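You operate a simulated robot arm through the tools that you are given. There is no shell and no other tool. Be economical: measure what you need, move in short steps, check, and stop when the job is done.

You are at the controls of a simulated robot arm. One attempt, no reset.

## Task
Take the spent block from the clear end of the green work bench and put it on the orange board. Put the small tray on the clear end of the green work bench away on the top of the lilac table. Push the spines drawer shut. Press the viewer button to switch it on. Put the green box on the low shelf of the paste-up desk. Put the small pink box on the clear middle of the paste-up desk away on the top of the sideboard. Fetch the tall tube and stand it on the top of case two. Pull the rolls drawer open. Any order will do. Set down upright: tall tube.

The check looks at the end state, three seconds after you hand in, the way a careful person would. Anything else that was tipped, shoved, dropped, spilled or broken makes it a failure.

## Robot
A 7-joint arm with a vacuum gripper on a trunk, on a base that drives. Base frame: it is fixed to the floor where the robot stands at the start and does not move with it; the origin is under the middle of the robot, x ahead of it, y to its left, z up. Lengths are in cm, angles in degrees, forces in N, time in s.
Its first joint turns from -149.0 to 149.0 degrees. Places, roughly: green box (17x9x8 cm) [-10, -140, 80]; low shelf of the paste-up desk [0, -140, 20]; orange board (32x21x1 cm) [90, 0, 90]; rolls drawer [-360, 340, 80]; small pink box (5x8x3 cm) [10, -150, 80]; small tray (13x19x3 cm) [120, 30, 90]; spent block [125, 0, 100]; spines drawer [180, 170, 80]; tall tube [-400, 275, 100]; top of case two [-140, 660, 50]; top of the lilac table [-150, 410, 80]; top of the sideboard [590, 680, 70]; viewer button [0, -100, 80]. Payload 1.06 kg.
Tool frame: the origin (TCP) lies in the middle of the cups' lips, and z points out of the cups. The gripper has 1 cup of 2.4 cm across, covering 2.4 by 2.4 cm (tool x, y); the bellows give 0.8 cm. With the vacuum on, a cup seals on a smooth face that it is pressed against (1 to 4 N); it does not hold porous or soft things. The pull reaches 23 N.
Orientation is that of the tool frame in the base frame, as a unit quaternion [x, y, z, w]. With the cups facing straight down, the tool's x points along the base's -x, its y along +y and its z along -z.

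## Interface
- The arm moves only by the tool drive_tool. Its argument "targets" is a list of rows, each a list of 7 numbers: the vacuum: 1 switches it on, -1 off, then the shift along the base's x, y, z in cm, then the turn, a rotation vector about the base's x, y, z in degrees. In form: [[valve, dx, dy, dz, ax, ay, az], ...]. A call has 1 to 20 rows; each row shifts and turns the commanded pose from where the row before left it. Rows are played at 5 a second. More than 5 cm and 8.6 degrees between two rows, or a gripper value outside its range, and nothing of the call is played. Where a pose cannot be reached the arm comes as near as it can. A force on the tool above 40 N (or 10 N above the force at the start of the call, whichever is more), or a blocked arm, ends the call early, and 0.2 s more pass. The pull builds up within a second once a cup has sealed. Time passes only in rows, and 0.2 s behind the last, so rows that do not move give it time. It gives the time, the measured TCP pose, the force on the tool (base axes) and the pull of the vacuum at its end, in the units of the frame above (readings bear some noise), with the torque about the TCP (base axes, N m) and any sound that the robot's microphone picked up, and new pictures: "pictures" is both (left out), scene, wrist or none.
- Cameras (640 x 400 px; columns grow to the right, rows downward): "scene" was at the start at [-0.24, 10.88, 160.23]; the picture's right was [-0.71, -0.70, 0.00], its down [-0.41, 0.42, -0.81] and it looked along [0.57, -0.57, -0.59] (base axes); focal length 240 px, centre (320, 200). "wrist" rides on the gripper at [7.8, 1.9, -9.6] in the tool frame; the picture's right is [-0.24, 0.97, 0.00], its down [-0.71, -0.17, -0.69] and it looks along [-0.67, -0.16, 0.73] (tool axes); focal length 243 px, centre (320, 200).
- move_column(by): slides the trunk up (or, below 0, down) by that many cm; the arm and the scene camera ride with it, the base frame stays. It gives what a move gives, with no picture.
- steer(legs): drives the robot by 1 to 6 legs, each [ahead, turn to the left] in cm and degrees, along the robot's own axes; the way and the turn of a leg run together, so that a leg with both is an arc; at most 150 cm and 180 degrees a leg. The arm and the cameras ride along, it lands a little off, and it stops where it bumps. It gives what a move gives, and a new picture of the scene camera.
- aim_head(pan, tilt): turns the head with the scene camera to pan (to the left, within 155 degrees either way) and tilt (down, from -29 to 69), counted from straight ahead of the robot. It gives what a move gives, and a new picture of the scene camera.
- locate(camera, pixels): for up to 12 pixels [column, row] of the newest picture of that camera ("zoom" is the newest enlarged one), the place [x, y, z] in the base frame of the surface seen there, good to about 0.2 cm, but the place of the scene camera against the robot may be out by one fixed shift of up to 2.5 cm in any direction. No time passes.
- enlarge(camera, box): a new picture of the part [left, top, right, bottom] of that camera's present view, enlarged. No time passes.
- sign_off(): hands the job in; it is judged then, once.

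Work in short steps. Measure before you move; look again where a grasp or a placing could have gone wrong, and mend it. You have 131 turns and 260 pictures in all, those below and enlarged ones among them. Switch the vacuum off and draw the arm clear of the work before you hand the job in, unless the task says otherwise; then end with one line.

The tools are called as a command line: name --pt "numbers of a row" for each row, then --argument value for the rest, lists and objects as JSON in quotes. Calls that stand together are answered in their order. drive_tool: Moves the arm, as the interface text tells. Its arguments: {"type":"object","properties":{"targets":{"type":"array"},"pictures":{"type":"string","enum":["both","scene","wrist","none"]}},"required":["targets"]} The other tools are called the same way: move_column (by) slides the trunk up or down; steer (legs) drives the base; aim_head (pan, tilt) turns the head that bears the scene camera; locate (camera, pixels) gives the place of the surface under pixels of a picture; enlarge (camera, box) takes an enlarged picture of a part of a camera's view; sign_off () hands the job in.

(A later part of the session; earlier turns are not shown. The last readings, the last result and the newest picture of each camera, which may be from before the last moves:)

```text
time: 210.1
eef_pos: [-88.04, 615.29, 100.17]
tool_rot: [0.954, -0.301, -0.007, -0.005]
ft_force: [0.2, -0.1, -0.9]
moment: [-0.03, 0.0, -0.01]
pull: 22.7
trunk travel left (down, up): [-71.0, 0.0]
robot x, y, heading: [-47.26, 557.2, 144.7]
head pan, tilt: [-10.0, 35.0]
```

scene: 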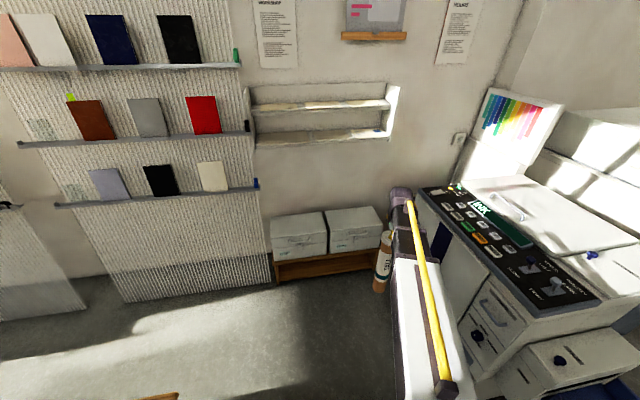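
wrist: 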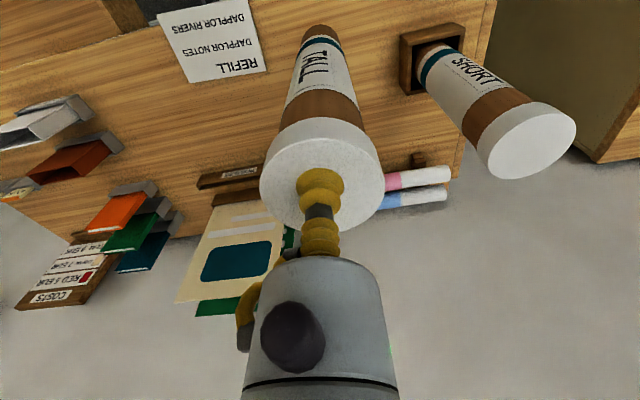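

Now both cases are visible. Enlarge and measure.

enlarge --camera "scene" --box '[250, 190, 410, 290]'

locate --camera "zoom" --pixels '[[315, 185], [330, 92], [500, 72], [528, 155], [420, 120], [400, 170], [330, 240], [512, 205], [540, 190], [310, 130], [560, 240]]'

locate --camera "scene" --pixels '[[290, 146], [384, 139], [415, 200], [400, 190], [440, 310]]'

```text
4.00 times, centred on (330, 240) of scene
```

zoom: 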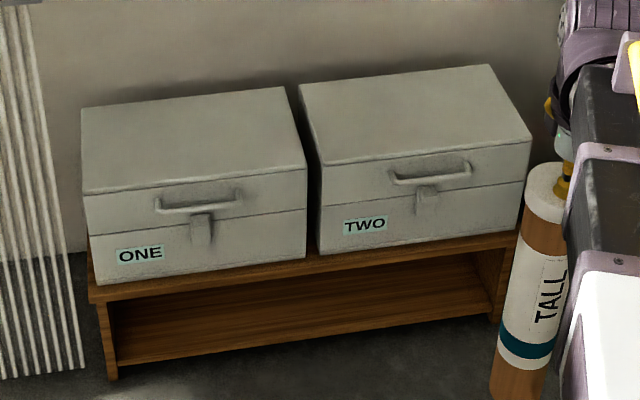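

```text
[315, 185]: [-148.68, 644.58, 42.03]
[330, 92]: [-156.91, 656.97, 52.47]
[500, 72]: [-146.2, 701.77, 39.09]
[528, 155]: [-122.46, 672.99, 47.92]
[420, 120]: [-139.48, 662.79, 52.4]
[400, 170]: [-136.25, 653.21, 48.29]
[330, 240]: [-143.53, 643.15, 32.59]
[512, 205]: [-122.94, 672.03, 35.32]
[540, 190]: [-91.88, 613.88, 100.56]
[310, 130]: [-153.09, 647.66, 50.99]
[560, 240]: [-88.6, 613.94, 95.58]
```

```text
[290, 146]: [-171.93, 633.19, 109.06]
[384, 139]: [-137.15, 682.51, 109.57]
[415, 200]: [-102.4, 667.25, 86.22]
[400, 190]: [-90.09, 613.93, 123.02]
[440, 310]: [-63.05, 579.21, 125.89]
```

Case TWO: a 446–483, front e≈487.5, top 52.4. Drive 54 cm closer.

steer --legs '[[54, 0]]'

drive_tool --pt "1 0 0 0 0 0 0" --pictures "wrist"

```text
time: 213.2
eef_pos: [-132.8, 646.08, 100.11]
tool_rot: [0.954, -0.298, -0.007, -0.004]
ft_force: [0.2, -0.8, -1.3]
moment: [-0.01, -0.03, 0.04]
pull: 23.1
trunk travel left (down, up): [-71.0, 0.0]
robot x, y, heading: [-91.94, 588.21, 145.1]
head pan, tilt: [-10.0, 35.0]
```

scene: 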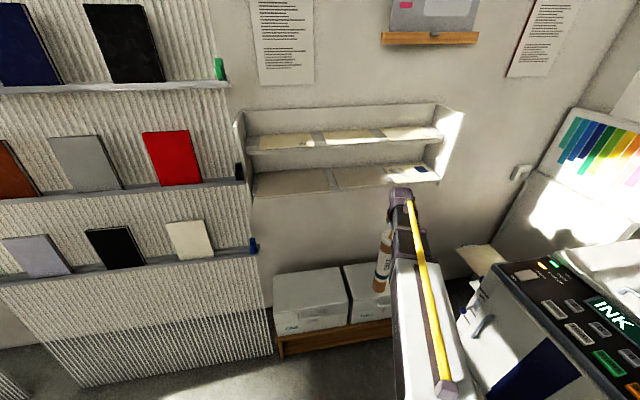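

```text
time: 213.6
eef_pos: [-132.91, 646.11, 100.05]
tool_rot: [0.955, -0.297, -0.007, -0.005]
ft_force: [0.3, 0.9, -1.2]
moment: [-0.04, 0.0, 0.01]
pull: 22.6
trunk travel left (down, up): [-71.0, 0.0]
robot x, y, heading: [-91.87, 588.09, 145.2]
head pan, tilt: [-10.0, 35.0]
```

wrist: 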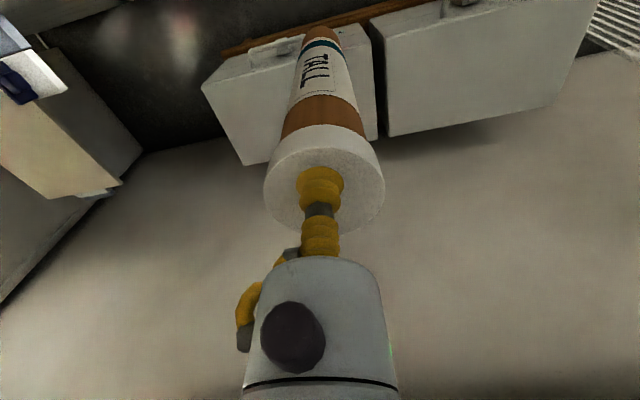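

Locate case two's top corners in the wrist view.

locate --camera "wrist" --pixels '[[206, 90], [246, 160], [374, 134], [365, 60], [260, 65], [270, 120], [285, 80], [90, 185]]'

enlarge --camera "wrist" --box '[180, 0, 440, 180]'

```text
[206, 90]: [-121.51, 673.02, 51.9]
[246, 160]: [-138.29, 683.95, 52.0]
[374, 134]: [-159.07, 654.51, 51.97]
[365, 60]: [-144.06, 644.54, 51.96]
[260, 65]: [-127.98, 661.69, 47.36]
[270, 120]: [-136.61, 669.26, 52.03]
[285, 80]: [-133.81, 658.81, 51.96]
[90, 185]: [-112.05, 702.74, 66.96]
```

```text
2.22 times, centred on (310, 90) of wrist
```

zoom: 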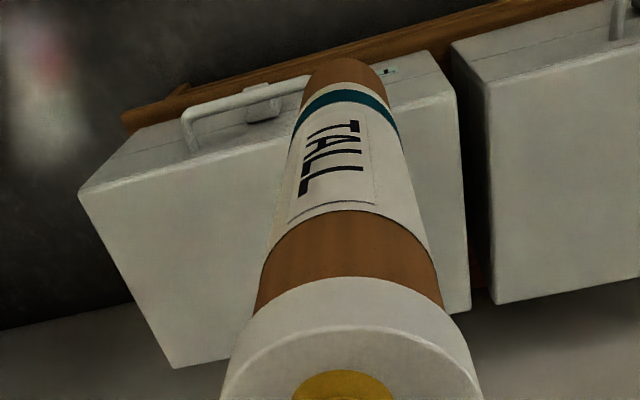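

Case two top: z 52.0, e 486–506, a 445–481. Move the tube over a≈462, e≈492 and lower partway, slowly.

drive_tool --pt "1 1.2 1.6 -2 0 0 0" --pt "1 1.2 1.6 -2 0 0 0" --pt "1 1.2 1.6 -2 0 0 0" --pt "1 1.2 1.6 -2 0 0 0" --pt "1 0.6 1.0 -2 0 0 0" --pt "1 -1.64 1.15 0 0 0 0" --pt "1 -1.64 1.15 0 0 0 0" --pt "1 -1.64 1.15 0 0 0 0" --pt "1 -1.64 1.15 0 0 0 0" --pt "1 -1.64 1.15 0 0 0 0" --pt "1 -1.64 1.15 0 0 0 0" --pt "1 0 0 0 0 0 0" --pictures "both"

```text
time: 216.2
eef_pos: [-137.4, 660.33, 90.15]
tool_rot: [0.954, -0.299, -0.006, -0.005]
ft_force: [0.5, 0.8, -2.0]
moment: [-0.01, -0.01, -0.01]
pull: 22.9
trunk travel left (down, up): [-71.0, 0.0]
robot x, y, heading: [-92.11, 588.59, 145.4]
head pan, tilt: [-10.0, 35.0]
```

scene: 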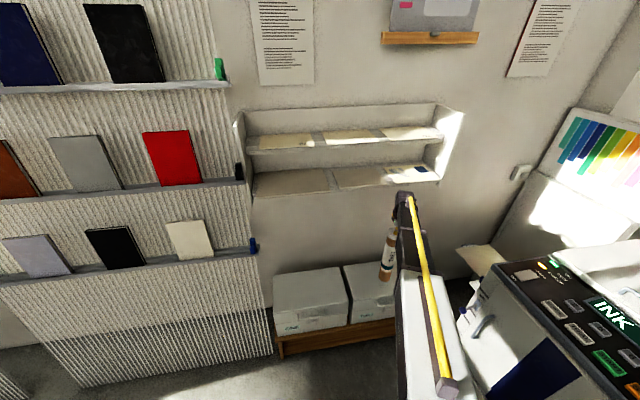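
wrist: 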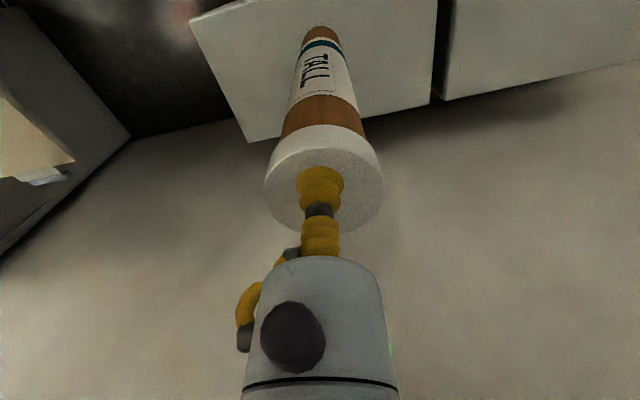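

Over the case (a 461.9, e 491.6). Lower.

drive_tool --pt "1 0 0 -2 0 0 0" --pt "1 0 0 -1.5 0 0 0" --pt "1 0 0 -0.5 0 0 0" --pt "1 0 0 -0.4 0 0 0" --pt "1 0 0 -0.3 0 0 0" --pt "1 0 0 -0.3 0 0 0" --pt "1 0 0 0 0 0 0" --pictures "none"

```text
time: 217.8
eef_pos: [-137.26, 660.24, 85.26]
tool_rot: [0.954, -0.299, -0.008, -0.005]
ft_force: [-0.1, 1.6, 15.2]
moment: [0.0, 0.03, -0.03]
pull: 22.8
trunk travel left (down, up): [-71.0, 0.0]
robot x, y, heading: [-91.89, 588.61, 145.3]
head pan, tilt: [-10.0, 35.0]
```

Contact (15 N). Release and rise straight up.

drive_tool --pt "-1 0 0 0.2 0 0 0" --pt "-1 0 0 0 0 0 0" --pt "-1 0 0 0 0 0 0" --pt "-1 0 0 0 0 0 0" --pt "-1 0 0 0.5 0 0 0" --pt "-1 0 0 2 0 0 0" --pt "-1 0 0 3 0 0 0" --pt "-1 1.64 -1.15 2 0 0 0" --pt "-1 2.46 -1.72 2 0 0 0" --pt "-1 2.46 -1.72 3 0 0 0" --pt "-1 2.46 -1.72 3 0 0 0" --pt "-1 0 0 0 0 0 0" --pictures "both"

```text
time: 220.4
eef_pos: [-128.15, 654.07, 100.77]
tool_rot: [0.955, -0.298, -0.007, -0.004]
ft_force: [-0.1, -0.4, -0.1]
moment: [0.0, 0.0, 0.02]
pull: 0.1
trunk travel left (down, up): [-71.0, 0.0]
robot x, y, heading: [-92.12, 588.57, 145.1]
head pan, tilt: [-10.0, 35.0]
```

scene: 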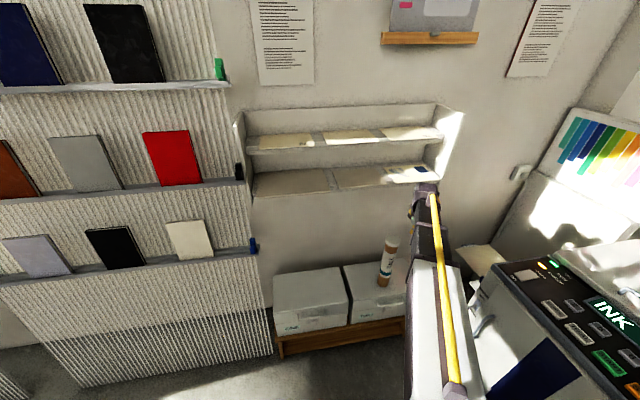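
wrist: 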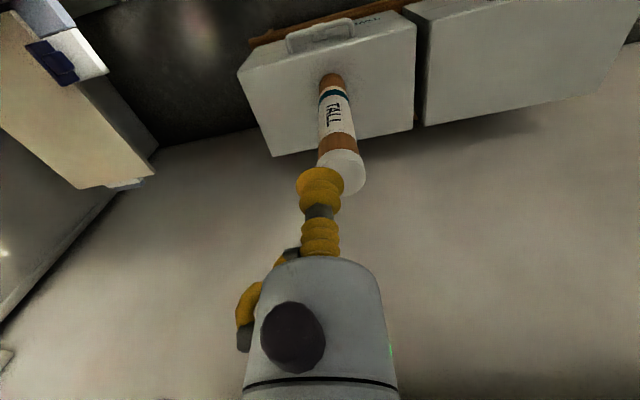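

Tube stands on case TWO. Back out and drive to the spines drawer at the green bench's far end.

steer --legs '[[-145, 0], [-145, 0], [0, 90], [125, 0], [62, 0], [0, 90]]'

aim_head --pan 0 --tilt 30

```text
time: 251.1
eef_pos: [67.47, 204.47, 100.78]
tool_rot: [0.311, 0.95, -0.005, 0.006]
ft_force: [0.6, 1.1, -0.9]
moment: [0.03, 0.02, 0.05]
pull: 0.0
trunk travel left (down, up): [-71.0, 0.0]
robot x, y, heading: [33.35, 270.96, -36.6]
head pan, tilt: [-10.0, 35.0]
```

scene: 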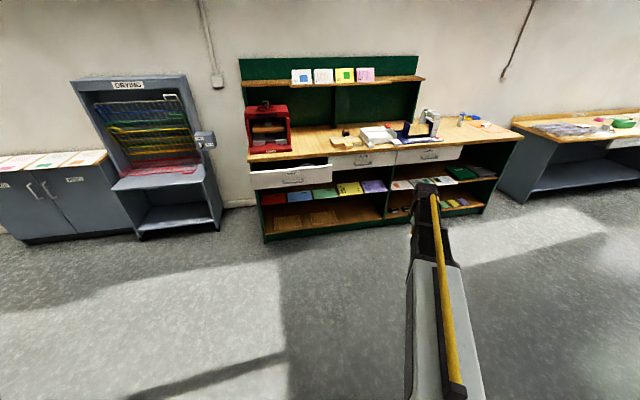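

```text
time: 251.8
eef_pos: [67.51, 204.47, 100.68]
tool_rot: [0.31, 0.951, -0.005, 0.007]
ft_force: [0.0, 0.4, 0.0]
moment: [0.01, 0.03, -0.03]
pull: 0.1
trunk travel left (down, up): [-71.0, 0.0]
robot x, y, heading: [33.38, 270.97, -36.5]
head pan, tilt: [0.0, 30.0]
```

scene: 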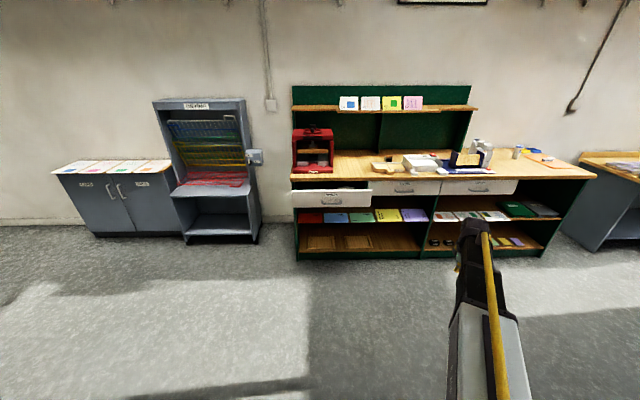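

Enlarge and measure the open drawer (330,197).

enlarge --camera "scene" --box '[270, 150, 430, 250]'

locate --camera "zoom" --pixels '[[95, 185], [300, 195], [397, 170], [392, 220], [200, 205], [480, 160], [580, 150], [100, 220], [250, 215], [460, 180], [300, 215]]'

```text
4.00 times, centred on (350, 200) of scene
```

zoom: 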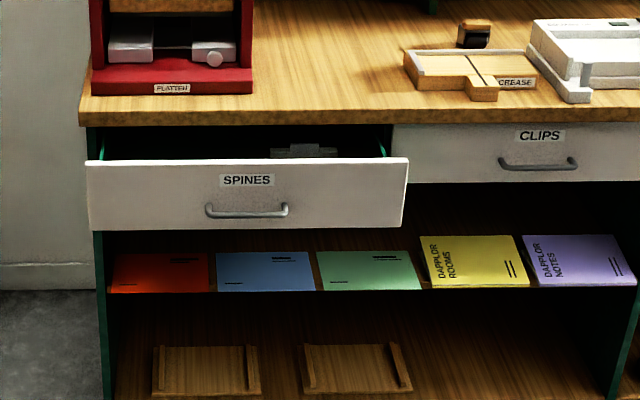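

```text
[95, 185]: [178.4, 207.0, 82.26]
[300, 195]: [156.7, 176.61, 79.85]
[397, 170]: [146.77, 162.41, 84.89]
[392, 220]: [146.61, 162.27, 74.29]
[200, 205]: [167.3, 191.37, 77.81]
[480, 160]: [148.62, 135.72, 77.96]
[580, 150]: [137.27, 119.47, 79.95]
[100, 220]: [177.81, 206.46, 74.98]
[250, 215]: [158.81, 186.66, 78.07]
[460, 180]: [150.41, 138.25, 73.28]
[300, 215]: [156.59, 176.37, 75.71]
```

SPINES drawer front at e≈-27 (closed fronts at ≈-44), z 74–86. Drive forward 80 cm.

steer --legs '[[0, 1.5], [80, 0]]'

```text
time: 256.4
eef_pos: [135.75, 160.0, 100.87]
tool_rot: [0.295, 0.955, -0.004, 0.006]
ft_force: [0.8, -1.4, -0.5]
moment: [0.02, -0.01, 0.0]
pull: 0.0
trunk travel left (down, up): [-71.0, 0.0]
robot x, y, heading: [98.89, 225.23, -34.6]
head pan, tilt: [0.0, 30.0]
```

scene: 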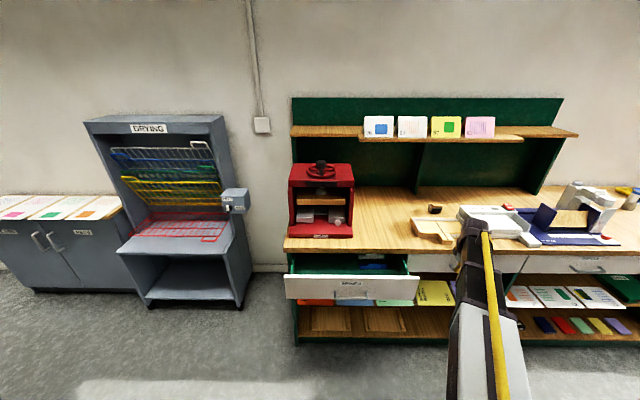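

Shift along the drawer to a≈230 while rotating to horizontal and lowering to z 80.

drive_tool --pt "-1 1.1 1.57 -1.9 -4.7 -6.7 0" --pt "-1 1.1 1.57 -1.9 -4.7 -6.7 0" --pt "-1 1.1 1.57 -1.9 -4.7 -6.7 0" --pt "-1 1.1 1.57 -1.9 -4.7 -6.7 0" --pt "-1 1.1 1.57 -1.9 -4.7 -6.7 0" --pt "-1 1.1 1.57 -1.9 -4.7 -6.7 0" --pt "-1 1.1 1.57 -1.9 -4.7 -6.7 0" --pt "-1 1.1 1.57 -1.9 -4.7 -6.7 0" --pt "-1 1.1 1.57 -1.9 -4.7 -6.7 0" --pt "-1 1.1 1.57 -1.9 -4.7 -6.7 0" --pt "-1 1.1 1.57 -1.9 -4.7 -6.7 0" --pt "-1 0 0 0 0 0 0" --pictures "wrist"

```text
time: 259.1
eef_pos: [147.8, 177.5, 79.88]
tool_rot: [0.208, 0.669, -0.221, 0.678]
ft_force: [-0.5, 0.9, -0.2]
moment: [-0.02, 0.01, 0.02]
pull: 0.1
trunk travel left (down, up): [-71.0, 0.0]
robot x, y, heading: [98.78, 224.9, -34.4]
head pan, tilt: [0.0, 30.0]
```

wrist: 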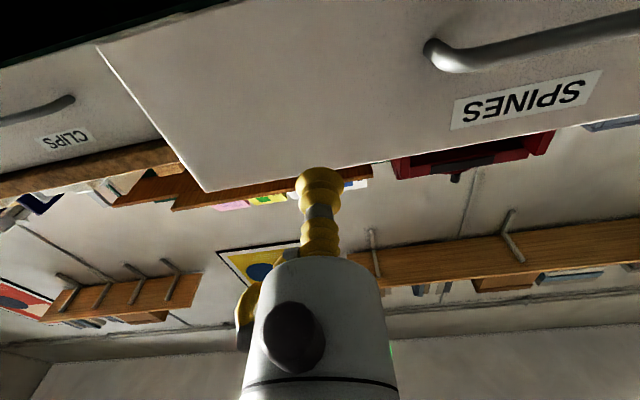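

Locate drawer face and CLIPS face for reference depth.

locate --camera "wrist" --pixels '[[320, 90], [300, 140], [30, 90], [100, 130], [210, 185]]'

```text
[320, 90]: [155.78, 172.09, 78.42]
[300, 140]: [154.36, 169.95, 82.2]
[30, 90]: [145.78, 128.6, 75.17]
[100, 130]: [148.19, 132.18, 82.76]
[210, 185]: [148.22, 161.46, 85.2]
```

Face at e=-28.8, closed plane -45.6. Push forward ~26.5 cm, slowly.

drive_tool --pt "-1 3.28 -2.3 0 0 0 0" --pt "-1 2.46 -1.72 0 0 0 0" --pt "-1 1.23 -0.86 0 0 0 0" --pt "-1 0.82 -0.57 0 0 0 0" --pt "-1 0.82 -0.57 0 0 0 0" --pt "-1 0.82 -0.57 0 0 0 0" --pt "-1 0.82 -0.57 0 0 0 0" --pt "-1 0.82 -0.57 0 0 0 0" --pt "-1 0.82 -0.57 0 0 0 0" --pt "-1 0.82 -0.57 0 0 0 0" --pt "-1 0.82 -0.57 0 0 0 0" --pt "-1 0.82 -0.57 0 0 0 0" --pt "-1 0.82 -0.57 0 0 0 0" --pt "-1 0.82 -0.57 0 0 0 0" --pt "-1 0.82 -0.57 0 0 0 0" --pt "-1 0.82 -0.57 0 0 0 0" --pt "-1 0.82 -0.57 0 0 0 0" --pt "-1 0 0 0 0 0 0" --pictures "both"

```text
time: 262.9
eef_pos: [166.22, 164.54, 79.91]
tool_rot: [0.208, 0.67, -0.221, 0.678]
ft_force: [0.1, -0.2, 0.1]
moment: [-0.01, -0.01, 0.0]
pull: 0.0
trunk travel left (down, up): [-71.0, 0.0]
robot x, y, heading: [98.86, 225.31, -34.5]
head pan, tilt: [0.0, 30.0]
```

scene: 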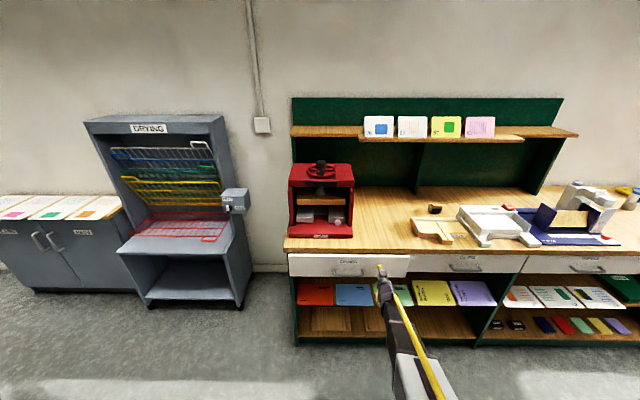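
wrist: 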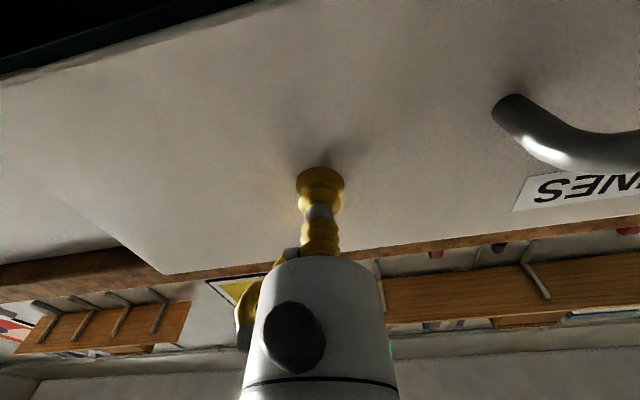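

Nearly shut. Continue in small steps until force builds.

drive_tool --pt "-1 0.82 -0.57 0 0 0 0" --pt "-1 0.82 -0.57 0 0 0 0" --pt "-1 0.82 -0.57 0 0 0 0" --pt "-1 0.41 -0.29 0 0 0 0" --pt "-1 0.41 -0.29 0 0 0 0" --pt "-1 0.41 -0.29 0 0 0 0" --pt "-1 0.25 -0.17 0 0 0 0" --pt "-1 0 0 0 0 0 0" --pictures "wrist"

```text
time: 264.6
eef_pos: [170.09, 161.67, 79.85]
tool_rot: [0.209, 0.67, -0.221, 0.677]
ft_force: [-20.2, 14.4, -3.1]
moment: [-0.08, -0.03, 0.01]
pull: 0.1
trunk travel left (down, up): [-71.0, 0.0]
robot x, y, heading: [98.99, 225.14, -34.4]
head pan, tilt: [0.0, 30.0]
```

wrist: 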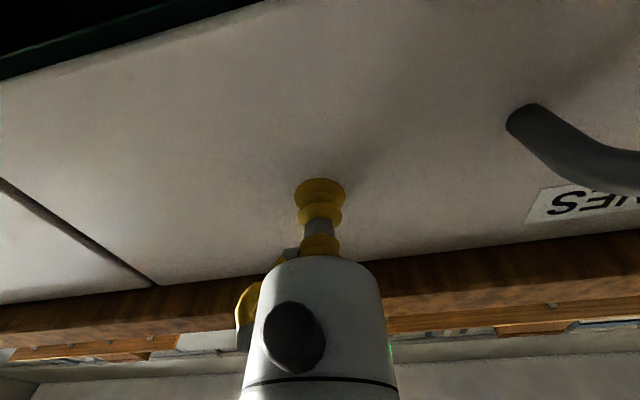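

Shut flush with CLIPS (25 N). Retreat and restore tool down, rising.

drive_tool --pt "-1 -0.8 0.57 0 0 0 0" --pt "-1 -2.46 1.72 0 0 0 0" --pt "-1 -3.28 2.3 0 0 0 0" --pt "-1 -3.28 2.3 0 0 0 0" --pt "-1 -3.28 2.3 0 0 0 0" --pt "-1 0 0 3 4.7 6.7 0" --pt "-1 0 0 3 4.7 6.7 0" --pt "-1 0 0 3 4.7 6.7 0" --pt "-1 0 0 3 4.7 6.7 0" --pt "-1 0 0 3 4.7 6.7 0" --pt "-1 0 0 3 4.7 6.7 0" --pt "-1 0 0 3 4.7 6.7 0" --pt "-1 0 0 3 4.7 6.7 0" --pt "-1 0 0 3 4.7 6.7 0" --pt "-1 0 0 3 4.7 6.7 0" --pt "-1 0 0 3 4.7 6.7 0" --pt "-1 0 0 0 0 0 0" --pictures "scene"

```text
time: 268.2
eef_pos: [157.51, 171.29, 111.41]
tool_rot: [0.294, 0.955, -0.002, 0.04]
ft_force: [-0.3, -0.8, -0.1]
moment: [0.01, 0.0, 0.05]
pull: 0.1
out of reach, approached as far as the arm can: row 8, 9
trunk travel left (down, up): [-71.0, 0.0]
robot x, y, heading: [98.83, 225.24, -34.5]
head pan, tilt: [0.0, 30.0]
```

scene: 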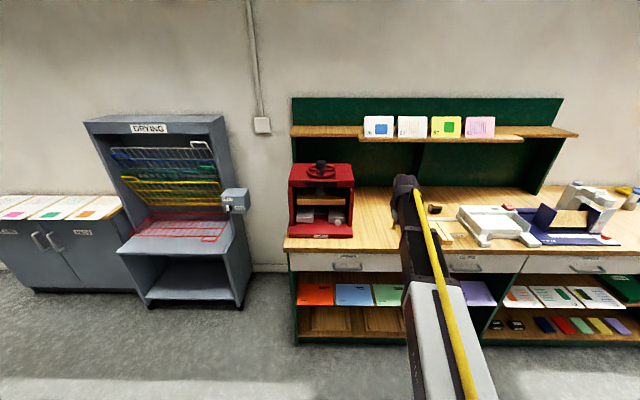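

Spines shut. Now drive to the paste-up desk.

steer --legs '[[-30, 0], [0, -90.5], [120, 0], [120, 0], [106, 0], [0, 90]]'

aim_head --pan 0 --tilt 35

```text
time: 294.7
eef_pos: [-77.69, -99.99, 111.43]
tool_rot: [0.317, 0.948, -0.005, 0.039]
ft_force: [0.0, 0.5, -0.4]
moment: [-0.03, 0.02, 0.01]
pull: 0.1
trunk travel left (down, up): [-71.0, 0.0]
robot x, y, heading: [-133.46, -43.18, -37.5]
head pan, tilt: [0.0, 30.0]
```

scene: 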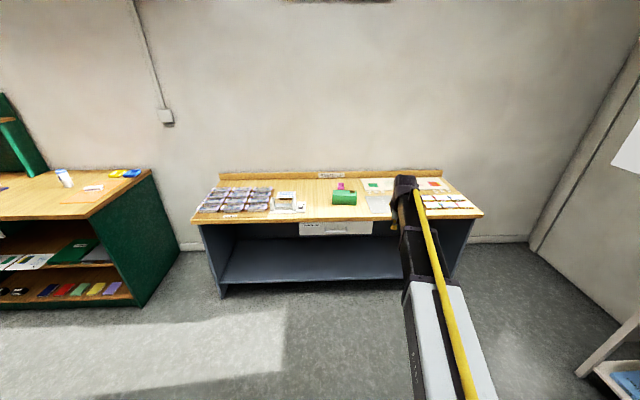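

```text
time: 295.4
eef_pos: [-77.44, -99.84, 111.45]
tool_rot: [0.318, 0.947, -0.005, 0.04]
ft_force: [0.5, -0.6, 0.2]
moment: [-0.04, -0.02, 0.01]
pull: 0.1
trunk travel left (down, up): [-71.0, 0.0]
robot x, y, heading: [-133.66, -42.81, -37.6]
head pan, tilt: [0.0, 35.0]
```

scene: 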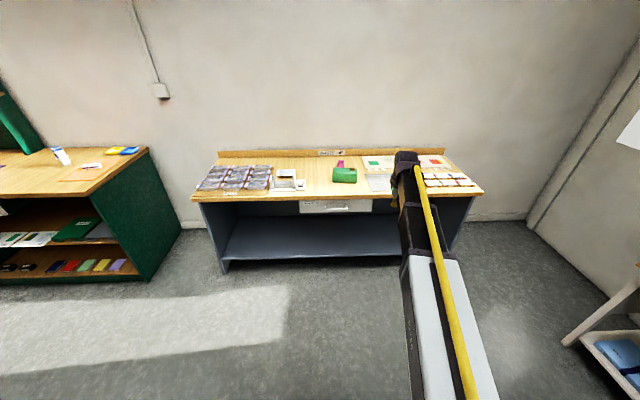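

Square up and drive 72 cm to the desk.

steer --legs '[[0, 2.5], [72, 0]]'

drive_tool --pt "-1 0 0 0 2.64 3.77 0" --pt "-1 0 0 0 0 0 0" --pictures "both"

```text
time: 299.7
eef_pos: [-16.62, -138.91, 111.45]
tool_rot: [0.3, 0.953, -0.004, 0.04]
ft_force: [-0.3, -0.5, 0.5]
moment: [-0.02, 0.0, -0.03]
pull: 0.0
trunk travel left (down, up): [-71.0, 0.0]
robot x, y, heading: [-74.39, -84.48, -35.3]
head pan, tilt: [0.0, 35.0]
```

scene: 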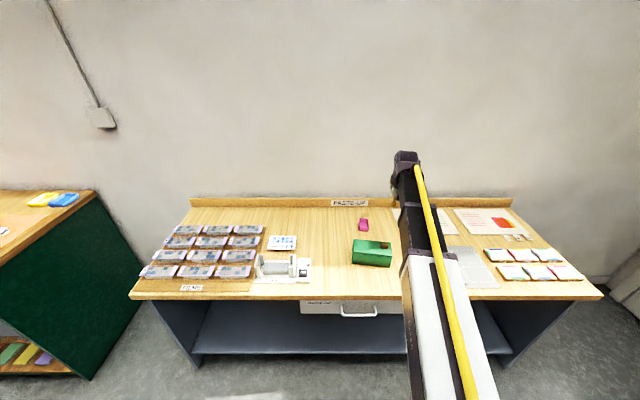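

```text
time: 300.3
eef_pos: [-16.49, -138.93, 111.3]
tool_rot: [0.3, 0.954, 0.01, 0.001]
ft_force: [1.2, 0.1, 0.0]
moment: [0.0, 0.0, 0.03]
pull: 0.0
trunk travel left (down, up): [-71.0, 0.0]
robot x, y, heading: [-74.77, -84.14, -35.0]
head pan, tilt: [0.0, 35.0]
```

scene: 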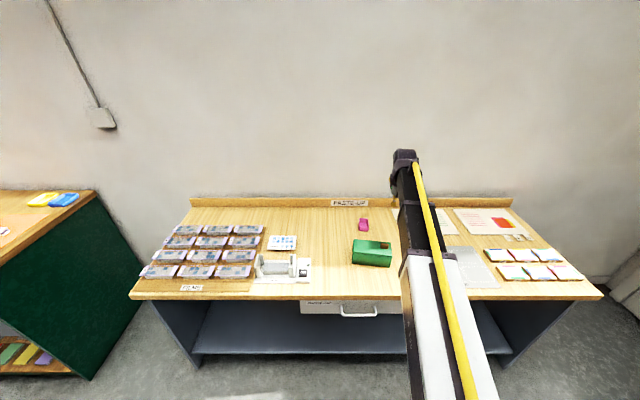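
wrist: 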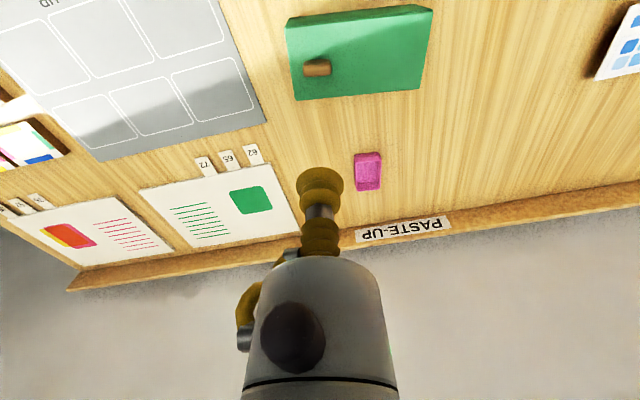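

Locate box, pink box, button, desk edges from both cameras.

locate --camera "wrist" --pixels '[[289, 24], [432, 10], [420, 86], [297, 97], [360, 55], [318, 70], [370, 178], [356, 155], [378, 188], [318, 62]]'

enlarge --camera "scene" --box '[240, 200, 420, 312]'

locate --camera "zoom" --pixels '[[226, 240], [230, 255], [60, 290], [245, 270], [300, 352], [420, 395], [440, 200]]'

```text
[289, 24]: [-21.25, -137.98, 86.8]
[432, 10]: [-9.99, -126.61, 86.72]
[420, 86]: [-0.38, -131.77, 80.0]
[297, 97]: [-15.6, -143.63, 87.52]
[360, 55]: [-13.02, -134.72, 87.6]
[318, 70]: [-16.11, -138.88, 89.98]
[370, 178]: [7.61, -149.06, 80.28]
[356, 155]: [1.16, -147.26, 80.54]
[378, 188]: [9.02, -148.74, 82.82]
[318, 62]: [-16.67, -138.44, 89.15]
```

```text
3.56 times, centred on (330, 256) of scene
```

zoom: 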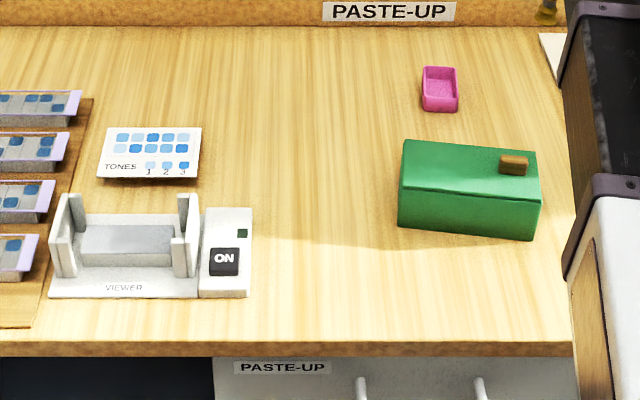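

```text
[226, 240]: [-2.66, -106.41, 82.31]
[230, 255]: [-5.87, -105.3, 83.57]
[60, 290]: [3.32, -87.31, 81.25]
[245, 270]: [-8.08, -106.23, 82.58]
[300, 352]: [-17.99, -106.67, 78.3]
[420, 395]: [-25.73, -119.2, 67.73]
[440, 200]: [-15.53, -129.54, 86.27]
```

Move over the ON button (≈(-5.5,-104.7,83.6)) and look with the wrist camera.

drive_tool --pt "-1 1.5 4.2 0 0 0 0" --pt "-1 1.5 4.2 0 0 0 0" --pt "-1 1.5 4.2 0 0 0 0" --pt "-1 1.5 4.2 0 0 0 0" --pt "-1 1.5 4.2 -1 0 0 0" --pt "-1 1.5 4.2 -2 0 0 0" --pt "-1 1.5 4.2 -2 0 0 0" --pt "-1 0.5 4.5 -1.3 0 0 0" --pt "-1 0 0 0 0 0 0" --pictures "wrist"

```text
time: 302.3
eef_pos: [-5.57, -104.9, 105.19]
tool_rot: [0.3, 0.954, 0.008, 0.002]
ft_force: [0.7, 0.0, 0.3]
moment: [-0.02, 0.01, 0.0]
pull: 0.0
trunk travel left (down, up): [-71.0, 0.0]
robot x, y, heading: [-74.3, -84.32, -35.1]
head pan, tilt: [0.0, 35.0]
```

wrist: 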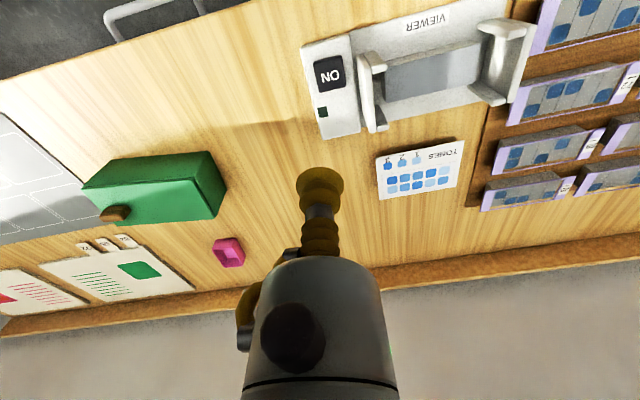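

locate --camera "wrist" --pixels '[[328, 73], [318, 63], [338, 85], [345, 110], [322, 112], [370, 75]]'

```text
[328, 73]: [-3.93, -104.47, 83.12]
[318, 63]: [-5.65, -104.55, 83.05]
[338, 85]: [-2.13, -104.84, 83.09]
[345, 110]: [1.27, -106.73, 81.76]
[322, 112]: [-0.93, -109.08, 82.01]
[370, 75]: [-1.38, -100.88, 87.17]
```

Button centre (-3.9,-104.5,83.1). Descend and press gently.

drive_tool --pt "-1 0.8 0.2 -4 0 0 0" --pt "-1 0.85 0.2 -4 0 0 0" --pt "-1 0 0 -5 0 0 0" --pt "-1 0 0 -4 0 0 0" --pt "-1 0 0 -3 0 0 0" --pt "-1 0 0 -1.5 0 0 0" --pt "-1 0 0 -0.5 0 0 0" --pt "-1 0 0 -0.3 0 0 0" --pt "-1 0 0 -0.3 0 0 0" --pt "-1 0 0 0 0 0 0" --pictures "wrist"

```text
time: 304.5
eef_pos: [-3.85, -104.69, 82.43]
tool_rot: [0.3, 0.954, 0.009, 0.002]
ft_force: [-0.1, 0.0, 2.8]
moment: [0.0, -0.05, 0.01]
pull: 0.1
trunk travel left (down, up): [-71.0, 0.0]
robot x, y, heading: [-74.46, -84.14, -35.1]
head pan, tilt: [0.0, 35.0]
heard: click
```

wrist: 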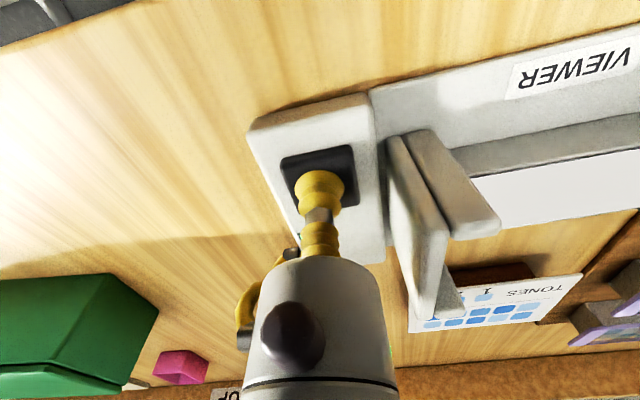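

Click heard and the viewer's plate looks lit. Lift and verify.

drive_tool --pt "-1 0 0 1 0 0 0" --pt "-1 0 0 4 0 0 0" --pt "-1 0 0 5 0 0 0" --pt "-1 0 0 5 0 0 0" --pt "-1 0 0 5 0 0 0" --pt "-1 0 0 5 0 0 0" --pt "-1 0 0 0 0 0 0" --pictures "wrist"

```text
time: 306.1
eef_pos: [-3.86, -104.45, 107.35]
tool_rot: [0.3, 0.954, 0.008, 0.001]
ft_force: [-0.4, 0.7, -0.1]
moment: [0.0, 0.04, 0.02]
pull: 0.1
trunk travel left (down, up): [-71.0, 0.0]
robot x, y, heading: [-74.6, -84.16, -35.3]
head pan, tilt: [0.0, 35.0]
```

wrist: 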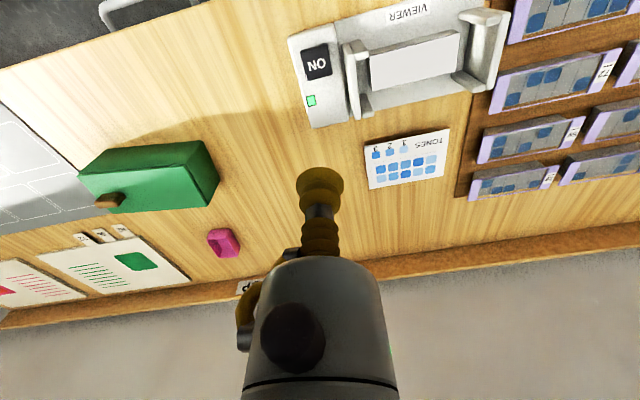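

Viewer is on (green LED). Inspect the green box for a lid seam.

enlarge --camera "wrist" --box '[60, 120, 260, 245]'

enlarge --camera "scene" --box '[340, 220, 404, 280]'

```text
3.20 times, centred on (160, 182) of wrist
```

zoom: 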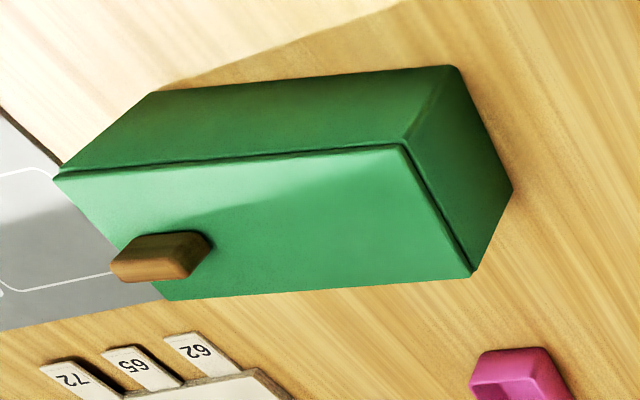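

```text
6.67 times, centred on (372, 250) of scene
```

zoom: 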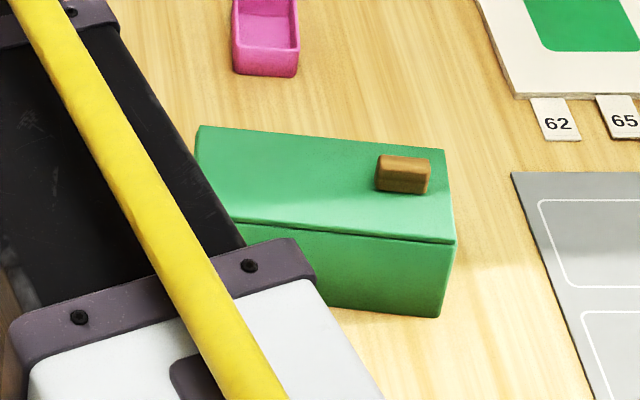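

The box has a lid with a wooden tab; a side grip isn't possible over the desk, so I test a top grip at the centre. Move above it.

drive_tool --pt "-1 -1.2 -4.3 0 0 0 0" --pt "-1 -1.2 -4.3 0 0 0 0" --pt "-1 -1.2 -4.3 0 0 0 0" --pt "-1 -1.2 -4.3 0 0 0 0" --pt "-1 -1.2 -4.3 0 0 0 0" --pt "-1 -1.2 -4.3 0 0 0 0" --pt "-1 -1.2 -4.3 0 0 0 0" --pt "-1 0 0 0 0 0 0" --pictures "wrist"

```text
time: 307.9
eef_pos: [-12.22, -134.97, 107.23]
tool_rot: [0.299, 0.954, 0.009, 0.002]
ft_force: [0.5, 0.2, -0.7]
moment: [0.02, 0.03, 0.02]
pull: 0.1
trunk travel left (down, up): [-71.0, 0.0]
robot x, y, heading: [-74.44, -84.74, -35.3]
head pan, tilt: [0.0, 35.0]
```

wrist: 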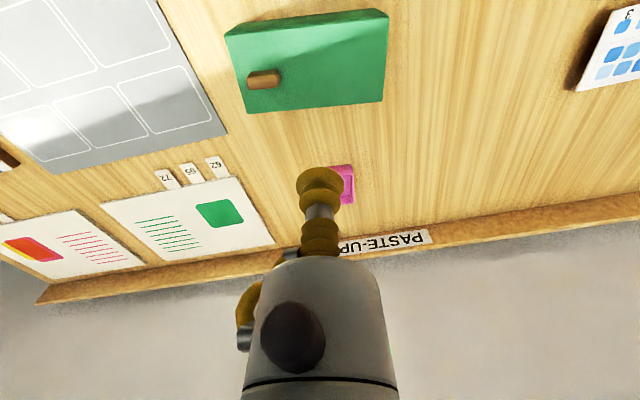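

locate --camera "wrist" --pixels '[[229, 38], [387, 20], [382, 98], [248, 110], [310, 65], [262, 78], [345, 185], [340, 170], [352, 198]]'

enlarge --camera "wrist" --box '[210, 0, 400, 119]'

```text
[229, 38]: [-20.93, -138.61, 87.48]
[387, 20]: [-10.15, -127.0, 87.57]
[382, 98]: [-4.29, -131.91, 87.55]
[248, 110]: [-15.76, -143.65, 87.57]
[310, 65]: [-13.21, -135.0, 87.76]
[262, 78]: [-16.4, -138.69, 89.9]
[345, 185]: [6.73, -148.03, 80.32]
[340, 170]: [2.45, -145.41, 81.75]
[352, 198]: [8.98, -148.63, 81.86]
```

```text
3.36 times, centred on (305, 60) of wrist
```

zoom: 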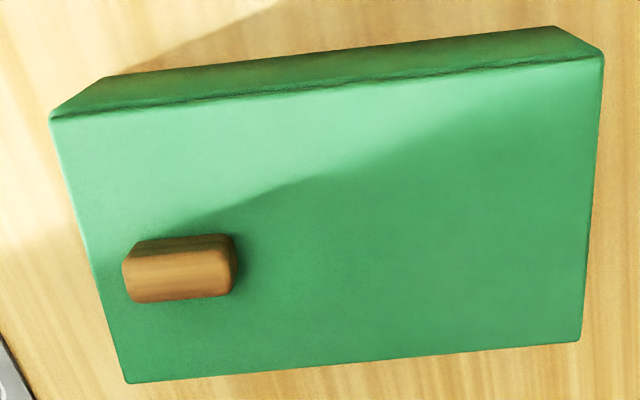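

Lid centre (-12.8,-135.3,87.6). Descend with vacuum.

drive_tool --pt "1 -0.4 -0.2 -4 0 0 0" --pt "1 0 0 -5 0 0 0" --pt "1 0 0 -5 0 0 0" --pt "1 0 0 -3 0 0 0" --pt "1 0 0 -1.5 0 0 0" --pt "1 0 0 -0.6 0 0 0" --pt "1 0 0 -0.4 0 0 0" --pt "1 0 0 -0.3 0 0 0" --pt "1 0 0 0 0 0 0" --pt "1 0 0 0 0 0 0" --pt "1 0 0 0 0 0 0" --pictures "none"

```text
time: 310.3
eef_pos: [-12.78, -134.8, 87.58]
tool_rot: [0.299, 0.954, 0.009, 0.002]
ft_force: [0.3, -0.2, 0.9]
moment: [-0.09, 0.04, 0.06]
pull: 22.8
trunk travel left (down, up): [-71.0, 0.0]
robot x, y, heading: [-74.51, -84.36, -35.3]
head pan, tilt: [0.0, 35.0]
```

Sealed. Lift 1.5 cm as a test and look.

drive_tool --pt "1 0 0 0.3 0 0 0" --pt "1 0 0 0.5 0 0 0" --pt "1 0 0 0.7 0 0 0" --pt "1 0 0 0 0 0 0" --pt "1 0 0 0 0 0 0" --pictures "both"

enlarge --camera "scene" --box '[330, 210, 430, 280]'

```text
time: 311.5
eef_pos: [-12.71, -134.98, 89.12]
tool_rot: [0.3, 0.954, 0.008, 0.002]
ft_force: [-0.1, -0.3, -1.5]
moment: [0.0, 0.0, -0.01]
pull: 22.7
trunk travel left (down, up): [-71.0, 0.0]
robot x, y, heading: [-74.29, -84.87, -35.1]
head pan, tilt: [0.0, 35.0]
```

scene: 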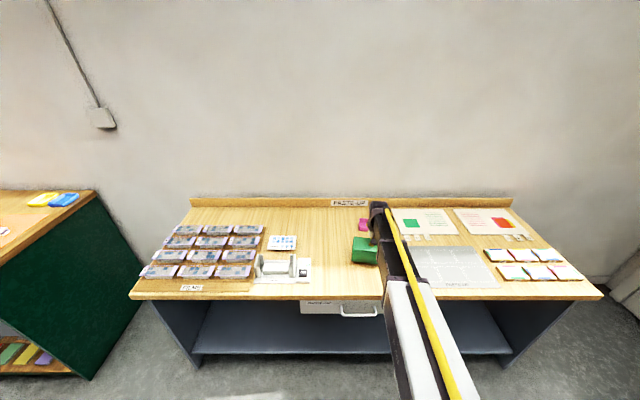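
wrist: 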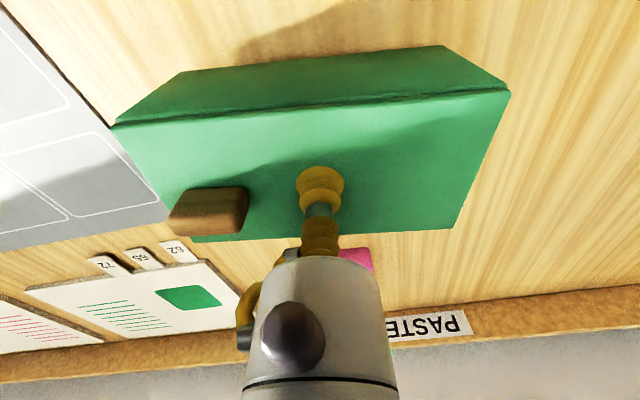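

```text
5.71 times, centred on (380, 245) of scene
```

zoom: 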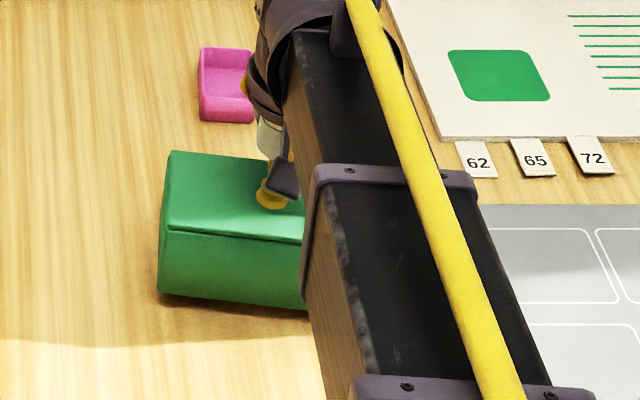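

The whole box lifts. Raise it to z≈105 and back the robot off 45 cm.

drive_tool --pt "1 0 0 3 0 0 0" --pt "1 0 0 4 0 0 0" --pt "1 0 0 4 0 0 0" --pt "1 0 0 4 0 0 0" --pt "1 0 0 0 0 0 0" --pictures "none"

steer --legs '[[-46, 0]]'

```text
time: 312.7
eef_pos: [-12.66, -134.91, 104.24]
tool_rot: [0.3, 0.954, 0.009, 0.001]
ft_force: [-1.1, 0.0, -1.0]
moment: [0.01, 0.02, 0.03]
pull: 22.8
trunk travel left (down, up): [-71.0, 0.0]
robot x, y, heading: [-74.73, -84.01, -35.1]
head pan, tilt: [0.0, 35.0]
```

```text
time: 315.5
eef_pos: [-50.89, -108.3, 104.23]
tool_rot: [0.301, 0.953, 0.008, 0.001]
ft_force: [-0.2, -0.1, -1.2]
moment: [-0.01, 0.0, 0.0]
pull: 22.7
trunk travel left (down, up): [-71.0, 0.0]
robot x, y, heading: [-112.45, -57.33, -35.4]
head pan, tilt: [0.0, 35.0]
```

scene: 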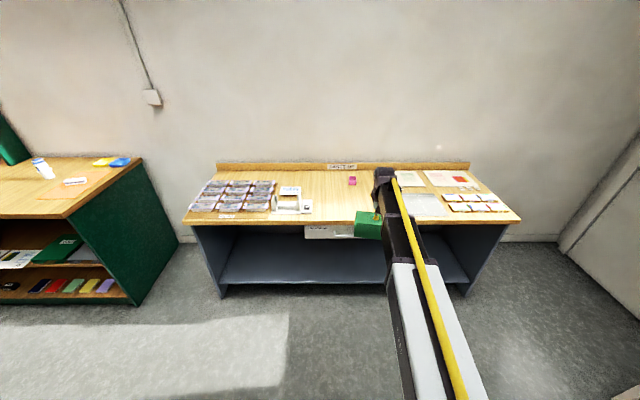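

Measure shelf front, drawer underside and desk legs.

locate --camera "scene" --pixels '[[300, 283], [300, 275], [300, 255], [310, 238], [345, 239], [308, 230], [440, 275], [250, 280], [222, 290], [466, 283], [455, 240], [300, 290]]'

enlarge --camera "scene" --box '[180, 190, 530, 310]'

```text
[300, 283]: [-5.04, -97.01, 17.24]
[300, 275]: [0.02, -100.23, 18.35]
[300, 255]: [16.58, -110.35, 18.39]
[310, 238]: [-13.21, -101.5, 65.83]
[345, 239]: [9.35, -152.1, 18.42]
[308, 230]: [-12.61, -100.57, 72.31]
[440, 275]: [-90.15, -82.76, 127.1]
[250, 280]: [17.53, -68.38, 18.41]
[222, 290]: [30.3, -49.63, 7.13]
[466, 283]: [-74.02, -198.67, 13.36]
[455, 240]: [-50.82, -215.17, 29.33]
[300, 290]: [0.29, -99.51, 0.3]
```

```text
1.83 times, centred on (355, 250) of scene
```

zoom: 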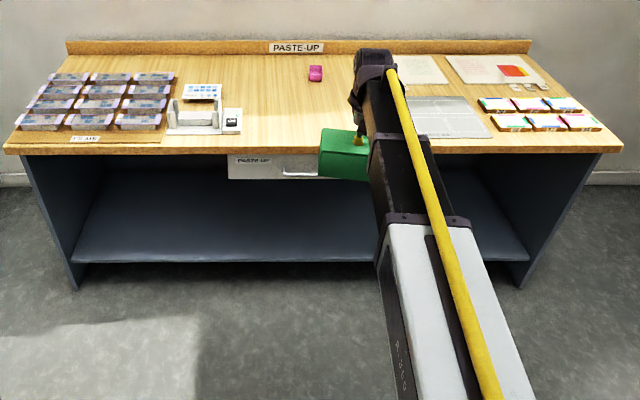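

Shelf front e≈-51.6, z 18.4; drawer underside ≈65. Lower the trunk 71 cm.

move_column --by -71

aim_head --pan 0 --tilt 5

```text
refused: -71 is not a number from -40 to 40
```

```text
time: 316.4
eef_pos: [-50.78, -108.33, 104.17]
tool_rot: [0.303, 0.953, 0.008, 0.002]
ft_force: [0.5, -0.2, -1.6]
moment: [0.0, 0.02, -0.03]
pull: 22.7
trunk travel left (down, up): [-71.0, 0.0]
robot x, y, heading: [-112.44, -57.45, -35.5]
head pan, tilt: [0.0, 5.0]
```

scene: 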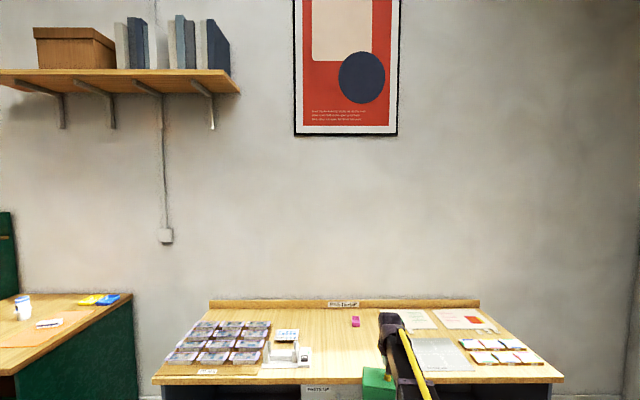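

Limit is 40 per call; do it in two.

move_column --by -40

move_column --by -31

drive_tool --pt "1 0 0 -1.5 0 0 0" --pt "1 0 0 0 0 0 0" --pictures "both"

```text
time: 320.2
eef_pos: [-50.74, -108.35, 64.19]
tool_rot: [0.303, 0.953, 0.008, 0.002]
ft_force: [0.2, -0.7, -1.3]
moment: [-0.02, 0.03, 0.0]
pull: 22.6
trunk travel left (down, up): [-31.0, 40.0]
robot x, y, heading: [-112.62, -57.4, -35.4]
head pan, tilt: [0.0, 5.0]
```

```text
time: 323.3
eef_pos: [-50.79, -108.31, 33.22]
tool_rot: [0.303, 0.953, 0.008, 0.002]
ft_force: [0.8, 0.5, -1.8]
moment: [0.03, 0.02, 0.03]
pull: 22.5
trunk travel left (down, up): [0.0, 71.0]
robot x, y, heading: [-112.61, -57.32, -35.4]
head pan, tilt: [0.0, 5.0]
```

```text
time: 323.9
eef_pos: [-50.83, -108.11, 31.69]
tool_rot: [0.302, 0.953, 0.008, 0.001]
ft_force: [-0.4, -0.2, -1.4]
moment: [0.01, -0.02, 0.01]
pull: 23.0
trunk travel left (down, up): [0.0, 71.0]
robot x, y, heading: [-112.31, -57.53, -35.7]
head pan, tilt: [0.0, 5.0]
```

scene: 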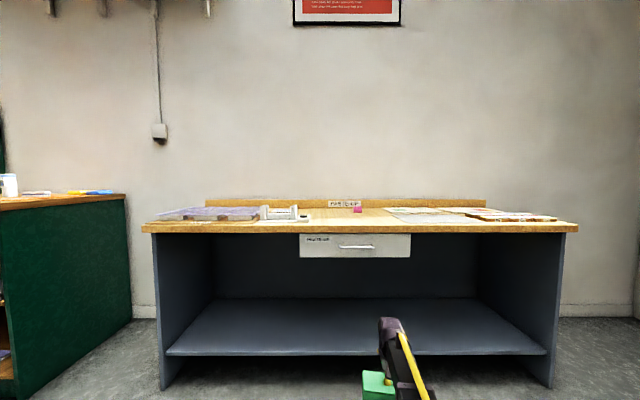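
wrist: 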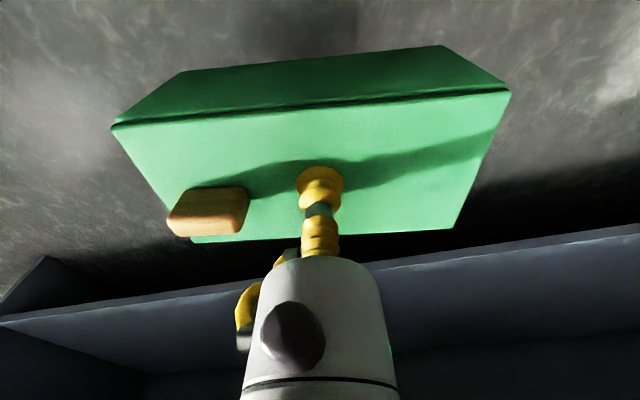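

Check arm top height versus drawer bottom.

locate --camera "scene" --pixels '[[390, 320], [412, 375], [395, 345], [310, 257], [400, 256], [360, 247], [300, 352], [375, 383]]'

```text
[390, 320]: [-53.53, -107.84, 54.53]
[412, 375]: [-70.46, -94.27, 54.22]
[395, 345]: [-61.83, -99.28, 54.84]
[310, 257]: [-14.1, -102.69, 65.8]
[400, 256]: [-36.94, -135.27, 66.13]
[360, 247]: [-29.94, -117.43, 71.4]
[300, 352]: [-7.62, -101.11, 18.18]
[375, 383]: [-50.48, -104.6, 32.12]
```

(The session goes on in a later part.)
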